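You operate a simulated robot arm through the tools that you are given. There is no shell and no other tool. Be economical: measure what you need, move in short steps, check, and stop when the job is done.

You are at the controls of a simulated robot arm. One attempt, no reset.

Task
Put the blue sponge in the blue bowl.

Only the result counts: the job must be done as asked and must still hold three seconds after the hand-in. Knocking over, shifting, dropping, spilling or breaking anything else fails it.

Robot
A 6-joint arm with a two-finger parallel gripper on a trunk, on a base that drives. Base frame: it is fixed to the floor where the robot stands at the start and does not move with it; the origin is under the middle of the robot, x ahead of it, y to its left, z up. Lengths are in m, angles in degrees, forces in N, time in s.
Its first joint turns from -166.0 to 166.0 degrees. Payload 3.43 kg.
The TCP is the grasp point between the finger pads, 0.034 m short of the fingertips. In the tool frame z runs along the fingers and y along their closing line. Largest opening 0.128 m; finger width 0.024, thickness 0.012; the body of the gripper, 0.048 by 0.13 m, starts 0.096 m behind the TCP.
Orientation is that of the tool frame in the base frame, as [roll, pitch, yaw] about the fixed x, y, z axes, in that order (R = Rz(yaw) Ry(pitch) Rx(roll)). With the fingers straight down and closing along the base's y, the tool's x points along the base's -x, its y along +y and its z along -z.

Tools
- The arm moves only by the tool move_arm. Its argument "moves" is a list of rows, each a list of 6 numbers: the shift along the tool's x, y, z in units of 200 mm (1.0 is 200 mm), then the turn, a rotation vector about the tool's x, y, z in units of 120 degrees (1.0 is 120 degrees). In form: [[tx, ty, tz, rx, ry, rz], ...]. A call has 1 to 10 rows; each row is the pose to reach, as a shift and turn from the pose commanded when the call began, along the tool's axes at that moment. "hand" is the closure, from 0 (fully open) to 1 (shut), set as the call begins (left out, the last holds). A call with a number of a shift or a turn outside -1 to 1 is refused whole. A row lasts 0.2 s, in which the tool goes at most 0.05 m and 8.6 degrees; a call with a longer step from one row to the next is refused whole, and so is a gripper value outside its range. A pose out of reach is approached as far as the arm can. The call stops where the force on the tool passes 40 N (or 10 N more than at its start, if that is more) or the arm is blocked; 0.2 s more then pass. The fingers move at their own pace (about 0.153 m/s each) and stop on an object; they squeeze with about 33 N. The grip force told is the motor's: it shows also when the fingers shut on nothing. Time passes only in rows, and 0.2 s behind the last, so rows that repeat a pose let the fingers close. The reply holds the time, the measured pose of the TCP, the force on the tool along the base axes, the opening and the grip force, in the units named above and with some noise, with the torque about the TCP (base axes, N m) and any sound that the robot's microphone picked up.
- Cameras (640 x 400 px; columns grow to the right, rows downward): "scene" is now at [0.1654, 0.1829, 1.2281]; the picture's right is [-0.42, -0.91, -0.00], its down [-0.28, 0.13, -0.95] and it looks along [0.86, -0.40, -0.31] (base axes); focal length 290 px, centre (320, 200). "wrist" rides on the gripper at [0.076, -0.011, -0.16] in the tool frame; the picture's right is [0.15, 0.99, 0.00], its down [-0.88, 0.13, -0.46] and it looks along [-0.45, 0.07, 0.89] (tool axes); focal length 234 px, centre (320, 200). There is no depth. A picture from a camera that has moved, and an enlarged one, comes with that camera's place and axes in the base frame and with its lens.
- capture(camera): a new picture of that camera. The clock stands still meanwhile.
- roll_base(legs): drives the robot by 1 to 6 legs, each [ahead, left, turn to the left] in m, m and degrees, along the robot's own axes; the way and the turn of a leg run together, so that a leg with both is an arc; at most 1.5 m and 180 degrees a leg. The arm and the cameras ride along, it lands a little off, and it stops where it bumps. It gives what a move gives.
- head_to(pan, tilt): turns the head with the scene camera to pan (to the left, within 143 degrees either way) and tilt (down, from -29 to 69), counted from straight ahead of the robot. It gives what a move gives.
- enlarge(camera, box): a new picture of the part [left, top, right, bottom] of that camera's present view, enlarged. The clock stands still meanwhile.
- finish_job(): hands the job in; it is judged then, once.

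Work in short steps. Places have to be worked out from the pictures, the camera data and where the tool is seen: move nearer, look again, correct. Check each grasp and each placing, and mend what went wrong. You have 120 turns and 90 pictures in all, those below and enlarged ones among them. Open the gripper and draw the arm clear of the work before you hand the job in, unless the task says otherwise; then end with one line.

The tools are called as a command line: name --pt "numbers of a row" for each row, then --argument value for the rest, lists and objects as JSON in quotes. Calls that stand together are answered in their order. move_arm: Moves the arm, as the interface text tells. Its arguments: {"type":"object","properties":{"moves":{"type":"array","items":{"type":"array","items":{"type":"number"}}},"hand":{"type":"number"}},"required":["moves"]} The other tools are called the same way: roll_base (legs) drives the base; head_to (pan, tilt) turns the head that bears the scene camera; capture (camera) takes a picture; enlarge (camera, box) takes an enlarged picture of a part of a camera's view; finish_job () hands the job in.

At the start:

```text
t: 0.0
eef_pos: [0.6524, -0.4424, 1.0997]
tcp_rot: [180.0, 0.0, -180.0]
contact_force: [0.0, -0.3, 0.3]
wrist_torque: [-0.03, -0.01, -0.02]
grip_width: 0.128
grasp_force: 0.1
robot x, y, heading: [0.0016, -0.0027, -0.2]
head pan, tilt: [-24.9, 17.8]
```

scene: 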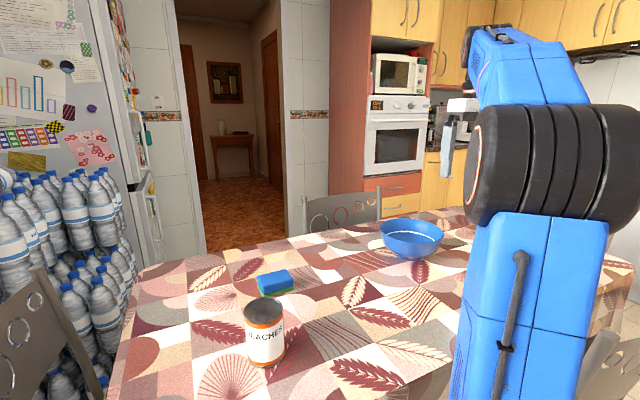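
wrist: 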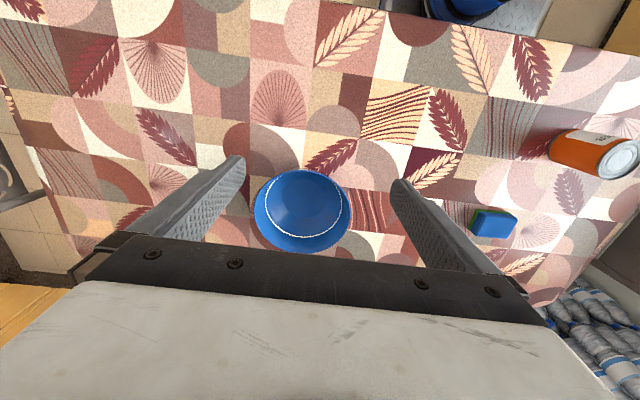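

From both pictures I judge the sponge to be at about (0.817, 0.01) and the bowl at about (0.83, -0.448), with the can near (0.59, 0.095). I'll move left toward the sponge, staying high.

move_arm --pt "0 0.2 0 0 0 0" --pt "0 0.4 0 0 0 0" --pt "0 0.6 0 0 0 0" --pt "0 0.8 0 0 0 0" --pt "0 1.0 0 0 0 0" --hand 0

move_arm --pt "-0.05 0.2 0 0 0 0" --pt "-0.1 0.4 0 0 0 0" --pt "-0.15 0.6 0 0 0 0" --pt "-0.2 0.8 0 0 0 0" --pt "-0.25 1.0 0 0 0 0"

capture --camera "wrist"

```text
t: 1.2
eef_pos: [0.6527, -0.2439, 1.0976]
tcp_rot: [179.9, -0.1, 180.0]
contact_force: [1.3, -0.3, -0.6]
wrist_torque: [0.04, 0.01, 0.01]
grip_width: 0.1279
grasp_force: 0.1
robot x, y, heading: [-0.0041, 0.001, -0.2]
head pan, tilt: [-24.9, 17.8]
```

```text
t: 2.4
eef_pos: [0.6991, -0.04, 1.0983]
tcp_rot: [-180.0, 0.0, 179.9]
contact_force: [0.9, -0.1, -0.1]
wrist_torque: [-0.02, -0.01, -0.02]
grip_width: 0.1279
grasp_force: 0.0
robot x, y, heading: [-0.0015, -0.0018, 0.0]
head pan, tilt: [-24.9, 17.8]
```

```text
87 pictures are left
camera wrist: at [0.6243, -0.0512, 1.2587], right [-0.15, 0.99, 0.0], down [0.88, 0.13, 0.46], along [0.45, 0.07, -0.89], focal length 234 px, centre (320, 200)
```

wrist: 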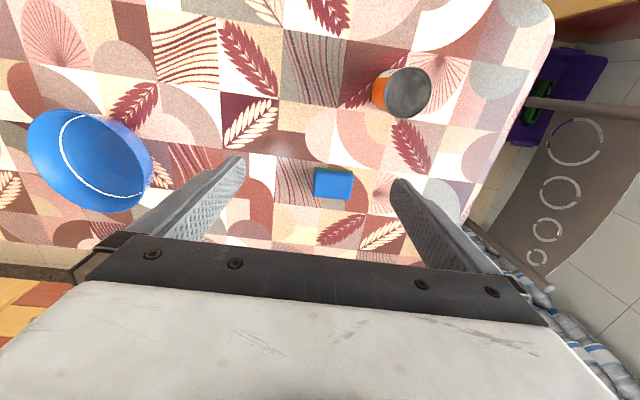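

Enlarging to get the sponge's orientation and size.

enlarge --camera "wrist" --box '[270, 140, 398, 220]'

enlarge --camera "scene" --box '[210, 200, 370, 300]'

```text
5.00 times, centred on (334, 180) of wrist
camera zoom: at [0.6243, -0.0512, 1.2587], right [-0.15, 0.99, 0.0], down [0.88, 0.13, 0.46], along [0.45, 0.07, -0.89], focal length 1171 px, centre (250, 300)
```

zoom: 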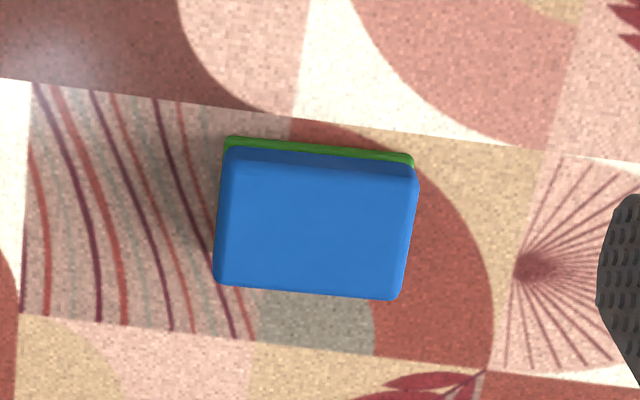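

```text
4.00 times, centred on (290, 250) of scene
camera zoom: at [0.1653, 0.1828, 1.2281], right [-0.42, -0.91, 0.0], down [-0.28, 0.13, -0.95], along [0.86, -0.4, -0.31], focal length 1160 px, centre (440, 0)
```

zoom: 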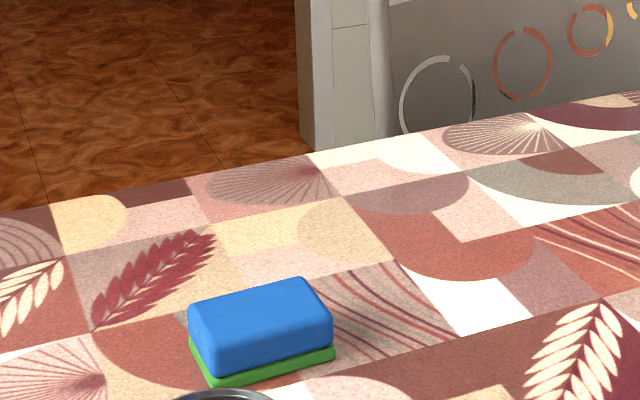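

Sponge top is about 0.055 × 0.081 m, centred near (0.824, 0.007), yawed about +5°. I'll move above it to z≈0.95 and look again.

move_arm --pt "-0.125 0.047 0.15 0 0 -0.01" --pt "-0.25 0.094 0.3 0 0 -0.02" --pt "-0.375 0.141 0.45 0 0 -0.03" --pt "-0.5 0.188 0.6 0 0 -0.04" --pt "-0.625 0.235 0.74 0 0 -0.042"

capture --camera "wrist"

capture --camera "scene"

```text
t: 3.6
eef_pos: [0.8259, 0.0071, 0.9495]
tcp_rot: [-180.0, 0.1, -174.9]
contact_force: [-1.0, 0.5, 0.3]
wrist_torque: [0.01, -0.06, 0.01]
grip_width: 0.1281
grasp_force: 0.1
robot x, y, heading: [0.001, 0.0035, -0.1]
head pan, tilt: [-24.9, 17.8]
```

```text
84 pictures are left
camera wrist: at [0.7505, -0.0118, 1.111], right [-0.23, 0.97, 0.0], down [0.86, 0.21, 0.46], along [0.44, 0.11, -0.89], focal length 234 px, centre (320, 200)
```

wrist: 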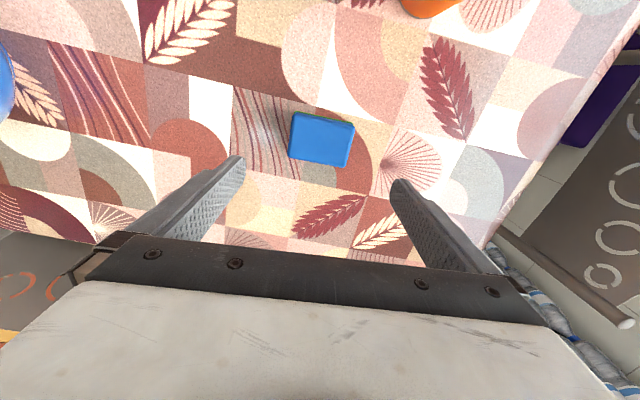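

```text
83 pictures are left
camera scene: at [0.165, 0.1829, 1.2281], right [-0.42, -0.91, 0.0], down [-0.28, 0.13, -0.95], along [0.86, -0.4, -0.31], focal length 290 px, centre (320, 200)
```

scene: 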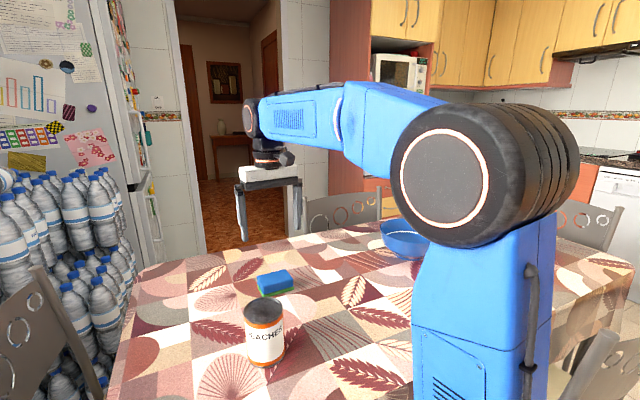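

The sponge is centred at about (0.818, 0.006), between the fingers and aligned. Descending to z≈0.803 in steps.

move_arm --pt "0.03 0 0.2 0 0 0" --pt "0.03 0 0.4 0 0 0" --pt "0.03 0 0.55 0 0 0" --pt "0.03 0 0.65 0 0 0" --pt "0.03 0 0.72 0 0 0"

capture --camera "wrist"

enlarge --camera "scene" --box '[200, 200, 360, 300]'

```text
t: 4.8
eef_pos: [0.8204, 0.0044, 0.8076]
tcp_rot: [-180.0, -0.1, -175.0]
contact_force: [0.1, 0.3, 0.8]
wrist_torque: [0.02, 0.01, 0.01]
grip_width: 0.1279
grasp_force: 0.1
robot x, y, heading: [-0.0015, -0.0015, 0.2]
head pan, tilt: [-24.9, 17.8]
```

```text
82 pictures are left
camera wrist: at [0.7463, -0.0143, 0.9677], right [-0.23, 0.97, 0.0], down [0.87, 0.21, 0.46], along [0.44, 0.11, -0.89], focal length 234 px, centre (320, 200)
```

wrist: 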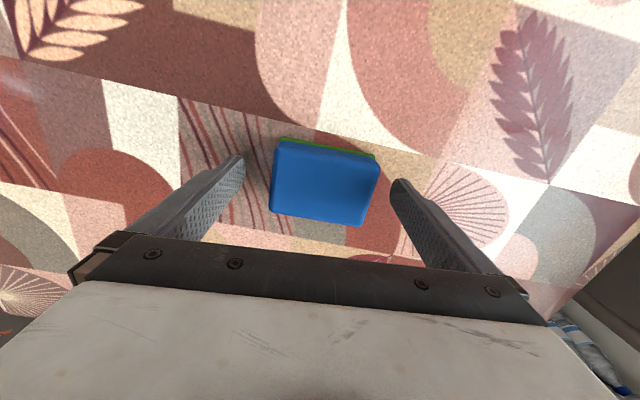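

```text
4.00 times, centred on (280, 250) of scene
camera zoom: at [0.1653, 0.1829, 1.2281], right [-0.42, -0.91, 0.0], down [-0.28, 0.13, -0.95], along [0.86, -0.4, -0.31], focal length 1160 px, centre (480, 0)
```

zoom: 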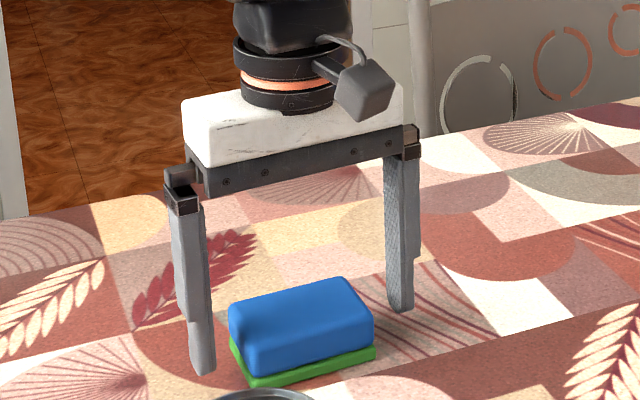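

The fingers straddle the sponge, which is about 5 mm nearer than the TCP. I'll nudge, lower 5 mm and close.

move_arm --pt "0.025 0.01 0.0 0 0 0" --pt "0.025 0.01 0.025 0 0 0"

move_arm --pt "0 0 0 0 0 0" --pt "0 0 0 0 0 0" --pt "0 0 0 0 0 0" --pt "0 0 0 0 0 0" --hand 1

capture --camera "wrist"

```text
t: 5.4
eef_pos: [0.8165, 0.0051, 0.8024]
tcp_rot: [180.0, 0.0, -175.0]
contact_force: [0.1, -0.2, 0.2]
wrist_torque: [0.01, -0.03, 0.02]
grip_width: 0.128
grasp_force: 0.1
robot x, y, heading: [-0.0018, 0.0009, 0.0]
head pan, tilt: [-24.9, 17.8]
```

```text
t: 6.4
eef_pos: [0.8165, 0.0043, 0.8028]
tcp_rot: [-180.0, 0.0, -175.1]
contact_force: [0.0, 0.4, 0.2]
wrist_torque: [-0.02, -0.02, 0.01]
grip_width: 0.0847
grasp_force: 32.6
robot x, y, heading: [0.0017, -0.0008, 0.1]
head pan, tilt: [-24.9, 17.8]
```

```text
80 pictures are left
camera wrist: at [0.7419, -0.0133, 0.9629], right [-0.23, 0.97, 0.0], down [0.87, 0.21, 0.46], along [0.44, 0.11, -0.89], focal length 234 px, centre (320, 200)
```

wrist: 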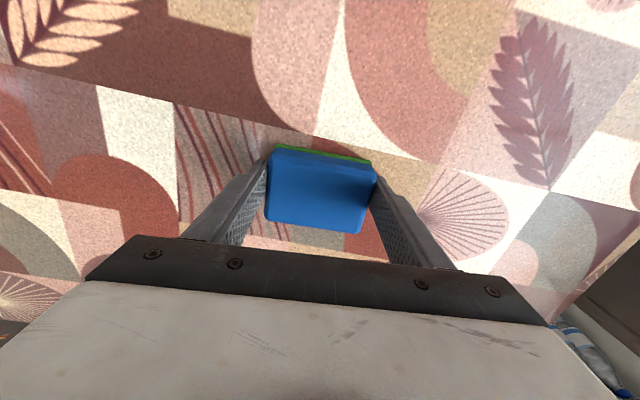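

Gripped at 0.085 m width with 33 N. Lifting straight up 0.16 m.

move_arm --pt "0 0 -0.1 0 0 0" --pt "0 0 -0.25 0 0 0" --pt "0 0 -0.4 0 0 0" --pt "0 0 -0.6 0 0 0" --pt "0 0 -0.8 0 0 0"

capture --camera "wrist"

```text
t: 7.6
eef_pos: [0.814, 0.0057, 0.962]
tcp_rot: [180.0, 0.0, -174.9]
contact_force: [0.1, 0.7, -0.3]
wrist_torque: [0.01, 0.03, 0.0]
grip_width: 0.084
grasp_force: 32.5
robot x, y, heading: [-0.0003, 0.0011, -0.2]
head pan, tilt: [-24.9, 17.8]
```

```text
79 pictures are left
camera wrist: at [0.7396, -0.0126, 1.1235], right [-0.23, 0.97, 0.0], down [0.87, 0.21, 0.46], along [0.44, 0.11, -0.89], focal length 234 px, centre (320, 200)
```

wrist: 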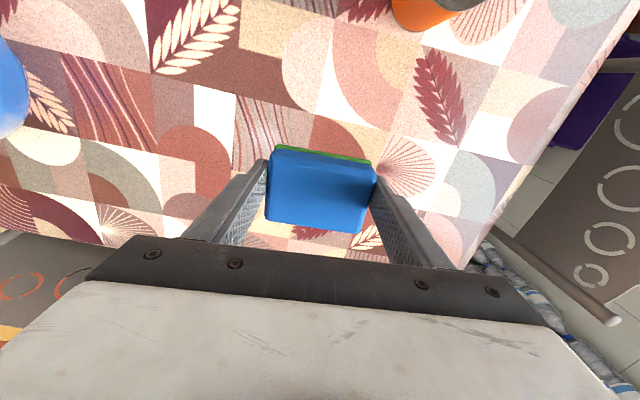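

The sponge is held. I'll carry it right toward the bowl, rising slightly to 1.0.

move_arm --pt "0.016 -0.19 -0.04 0 0 0" --pt "0.032 -0.38 -0.08 0 0 0" --pt "0.048 -0.58 -0.12 0 0 0" --pt "0.064 -0.78 -0.16 0 0 0" --pt "0.08 -0.98 -0.2 0 0 0"

move_arm --pt "0.016 -0.15 0 0 0 0.01" --pt "0.032 -0.3 0 0 0 0.02" --pt "0.048 -0.45 0 0 0 0.03" --pt "0.056 -0.6 0 0 0 0.042" --pt "0.06 -0.75 0 0 0 0.042"

capture --camera "wrist"

capture --camera "scene"

```text
t: 8.8
eef_pos: [0.8163, -0.1898, 1.0032]
tcp_rot: [-180.0, 0.0, -174.9]
contact_force: [-1.2, 0.3, -0.4]
wrist_torque: [-0.01, 0.02, -0.01]
grip_width: 0.0841
grasp_force: 33.1
robot x, y, heading: [0.0001, 0.0005, 0.1]
head pan, tilt: [-24.9, 17.8]
```

```text
t: 10.0
eef_pos: [0.8193, -0.3422, 1.0021]
tcp_rot: [-180.0, -0.1, 180.0]
contact_force: [0.1, -0.1, 0.8]
wrist_torque: [-0.04, 0.02, -0.02]
grip_width: 0.0841
grasp_force: 33.5
robot x, y, heading: [0.0006, 0.0031, -0.2]
head pan, tilt: [-24.9, 17.8]
```

```text
78 pictures are left
camera wrist: at [0.744, -0.3534, 1.1617], right [-0.15, 0.99, 0.0], down [0.88, 0.13, 0.46], along [0.45, 0.07, -0.89], focal length 234 px, centre (320, 200)
```

wrist: 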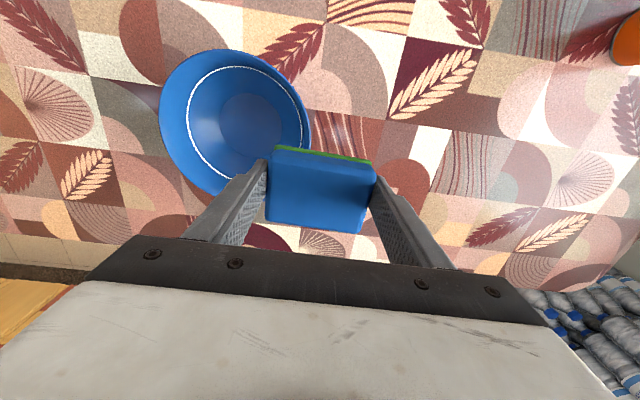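

```text
77 pictures are left
camera scene: at [0.1652, 0.1831, 1.2281], right [-0.42, -0.91, 0.0], down [-0.28, 0.13, -0.95], along [0.86, -0.4, -0.31], focal length 290 px, centre (320, 200)
```

scene: 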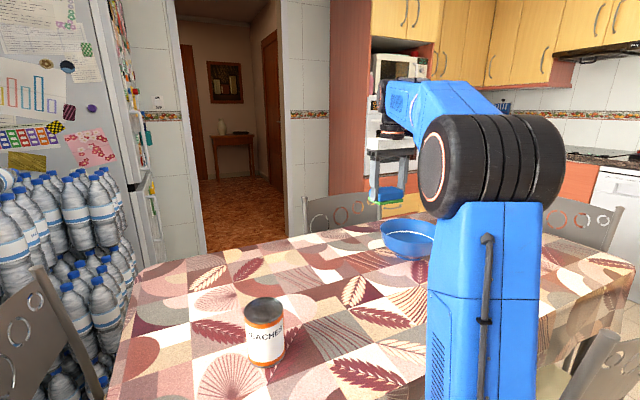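

The bowl centre works out to about (0.817, -0.453), rim radius about 0.10. I'll move above it at z≈0.95 and check.

move_arm --pt "0.01 -0.19 0 0 0 0" --pt "0.01 -0.38 0 0 0 0" --pt "0.01 -0.555 0 0 0 0" --pt "0.01 -0.555 0.13 0 0 0" --pt "0.01 -0.555 0.26 0 0 0"

capture --camera "wrist"

enlarge --camera "scene" --box '[340, 170, 500, 270]'

```text
t: 11.2
eef_pos: [0.8175, -0.4527, 0.9495]
tcp_rot: [-180.0, -0.1, 180.0]
contact_force: [0.7, 1.2, -0.2]
wrist_torque: [-0.03, 0.03, -0.04]
grip_width: 0.0839
grasp_force: 32.7
robot x, y, heading: [-0.0003, -0.0023, -0.2]
head pan, tilt: [-24.9, 17.8]
```

```text
76 pictures are left
camera wrist: at [0.7408, -0.4649, 1.1101], right [-0.15, 0.99, 0.0], down [0.88, 0.13, 0.46], along [0.45, 0.07, -0.89], focal length 234 px, centre (320, 200)
```

wrist: 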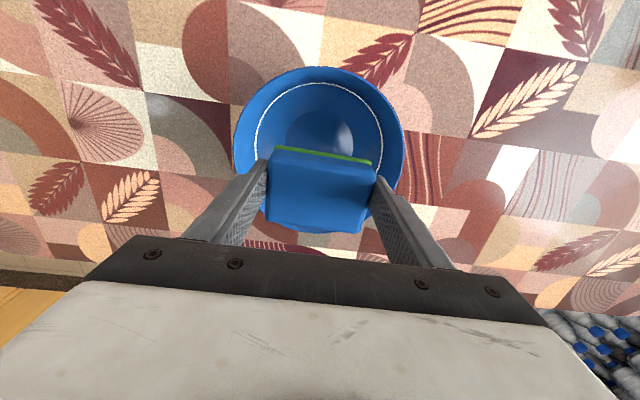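

```text
4.00 times, centred on (420, 220) of scene
camera zoom: at [0.1654, 0.1828, 1.2281], right [-0.42, -0.91, 0.0], down [-0.28, 0.13, -0.95], along [0.86, -0.4, -0.31], focal length 1160 px, centre (-80, 120)
```

zoom: 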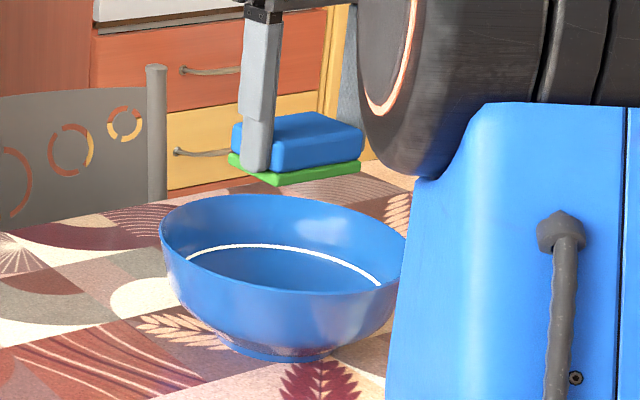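

Centre of the bowl is around (0.811, -0.454), with the rim at z≈0.845. I'll shift 6 mm closer and lower slowly to z≈0.83.

move_arm --pt "0.03 -0.005 0.12 0 0 0" --pt "0.03 -0.005 0.24 0 0 0" --pt "0.03 -0.005 0.36 0 0 0" --pt "0.03 -0.005 0.48 0 0 0" --pt "0.03 -0.005 0.54 0 0 0" --pt "0.03 -0.005 0.6 0 0 0"

capture --camera "wrist"

enlarge --camera "scene" --box '[340, 170, 500, 270]'

```text
t: 12.6
eef_pos: [0.8099, -0.4542, 0.831]
tcp_rot: [180.0, 0.0, 179.9]
contact_force: [-0.9, 0.3, 0.9]
wrist_torque: [0.0, -0.01, -0.01]
grip_width: 0.0839
grasp_force: 32.9
robot x, y, heading: [-0.0013, -0.0027, -0.0]
head pan, tilt: [-24.9, 17.8]
```

```text
74 pictures are left
camera wrist: at [0.7351, -0.4656, 0.9909], right [-0.15, 0.99, 0.0], down [0.88, 0.13, 0.46], along [0.45, 0.07, -0.89], focal length 234 px, centre (320, 200)
```

wrist: 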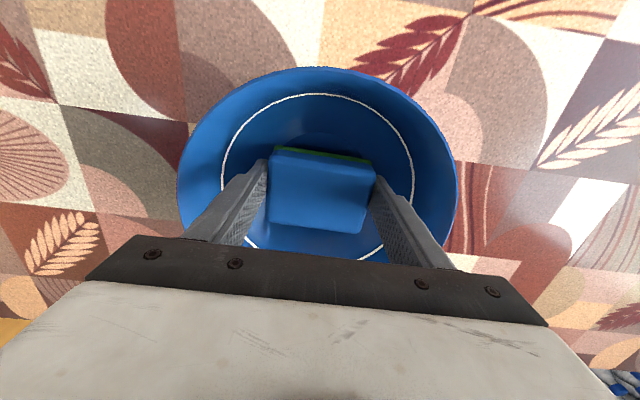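

```text
4.00 times, centred on (420, 220) of scene
camera zoom: at [0.1653, 0.1829, 1.2281], right [-0.42, -0.91, 0.0], down [-0.28, 0.13, -0.95], along [0.86, -0.4, -0.31], focal length 1160 px, centre (-80, 120)
```

zoom: 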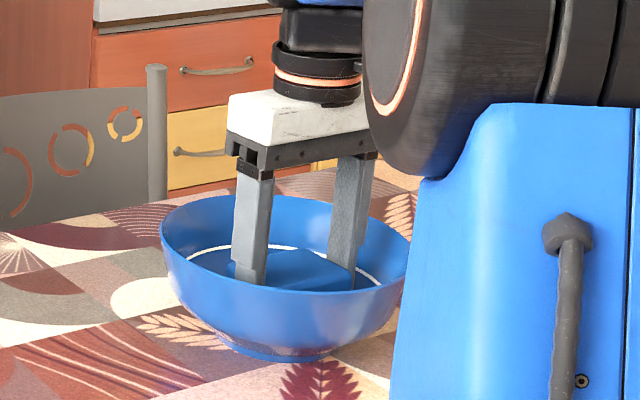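

The sponge is inside the bowl, centred, with no contact. I'll lower 8 mm, then open only partly (about 0.10 m) so the fingers stay off the walls.

move_arm --pt "0 0 0.02 0 0 0" --pt "0 0 0.04 0 0 0"

move_arm --pt "0 0 0 0 0 0" --pt "0 0 0 0 0 0" --pt "0 0 0 0 0 0" --hand 0.2

capture --camera "wrist"

```text
t: 13.2
eef_pos: [0.8107, -0.4544, 0.8239]
tcp_rot: [179.9, 0.1, 179.9]
contact_force: [-0.4, 0.4, -1.5]
wrist_torque: [-0.01, 0.0, 0.04]
grip_width: 0.0841
grasp_force: 33.4
robot x, y, heading: [0.0004, -0.0011, -0.0]
head pan, tilt: [-24.9, 17.8]
```

```text
t: 14.0
eef_pos: [0.8103, -0.4538, 0.824]
tcp_rot: [180.0, 0.1, -180.0]
contact_force: [0.1, 0.2, 0.6]
wrist_torque: [0.0, -0.01, 0.03]
grip_width: 0.1026
grasp_force: 0.1
robot x, y, heading: [-0.0051, -0.0007, 0.2]
head pan, tilt: [-24.9, 17.8]
```

```text
72 pictures are left
camera wrist: at [0.7346, -0.4657, 0.9833], right [-0.15, 0.99, 0.0], down [0.88, 0.13, 0.46], along [0.45, 0.07, -0.89], focal length 234 px, centre (320, 200)
```

wrist: 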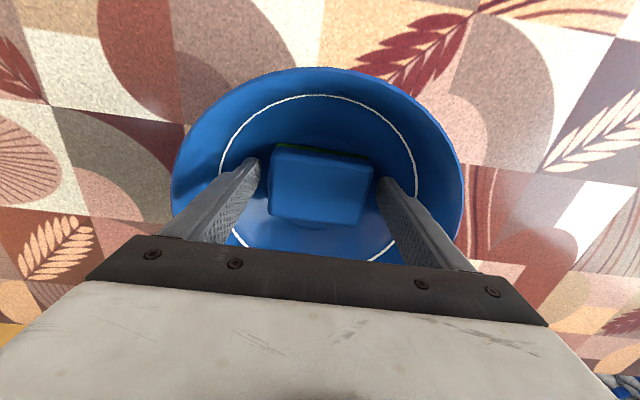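

Released; the sponge has settled in the bowl. Raising straight up, then opening fully.

move_arm --pt "0 0 -0.1 0 0 0" --pt "0 0 -0.25 0 0 0" --pt "0 0 -0.45 0 0 0" --pt "0 0 -0.65 0 0 0" --pt "0 0 -0.85 0 0 0" --pt "0 0 -1.0 0 0 0"

move_arm --pt "0.2 0 -0.1 0 0 0" --pt "0.4 0 -0.2 0 0 0" --pt "0.6 0 -0.3 0 0 0" --hand 0

capture --camera "wrist"

capture --camera "scene"

```text
t: 15.4
eef_pos: [0.8088, -0.4546, 1.0225]
tcp_rot: [179.9, 0.0, 179.9]
contact_force: [-0.1, -0.6, 0.0]
wrist_torque: [0.02, 0.0, 0.02]
grip_width: 0.1026
grasp_force: 0.0
robot x, y, heading: [0.0024, -0.001, -0.0]
head pan, tilt: [-24.9, 17.8]
```

```text
t: 16.2
eef_pos: [0.6913, -0.4534, 1.0834]
tcp_rot: [-180.0, -0.1, -180.0]
contact_force: [0.4, -0.3, 0.1]
wrist_torque: [0.04, 0.03, -0.01]
grip_width: 0.1281
grasp_force: 0.1
robot x, y, heading: [0.0044, -0.0029, -0.1]
head pan, tilt: [-24.9, 17.8]
```

```text
71 pictures are left
camera wrist: at [0.6143, -0.4644, 1.2442], right [-0.15, 0.99, 0.0], down [0.88, 0.13, 0.46], along [0.45, 0.07, -0.89], focal length 234 px, centre (320, 200)
```

wrist: 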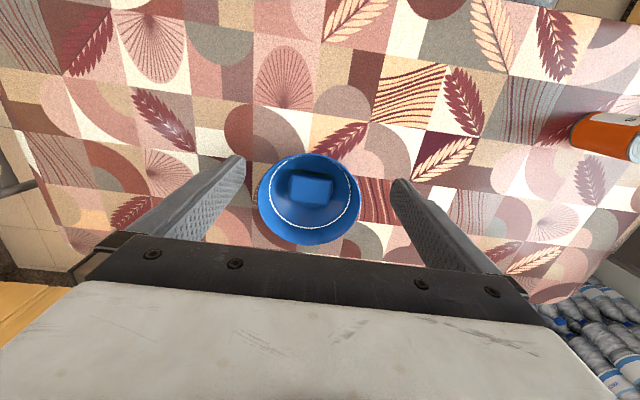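

```text
70 pictures are left
camera scene: at [0.1657, 0.1828, 1.228], right [-0.42, -0.91, 0.0], down [-0.28, 0.13, -0.95], along [0.86, -0.4, -0.31], focal length 290 px, centre (320, 200)
```

scene: 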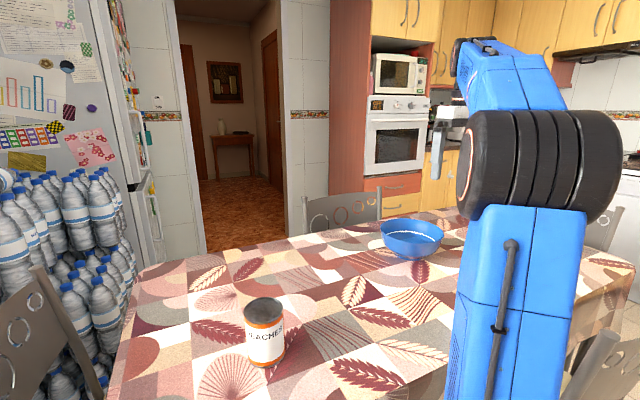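

The sponge lies in the bowl, the can and bowl are where they were, and the arm is clear with the gripper open. Handing in.

finish_job

```text
The job is handed in.
```

The blue sponge is in the blue bowl; the last pictures show nothing else moved, and I handed the job in with the gripper open and the arm clear.
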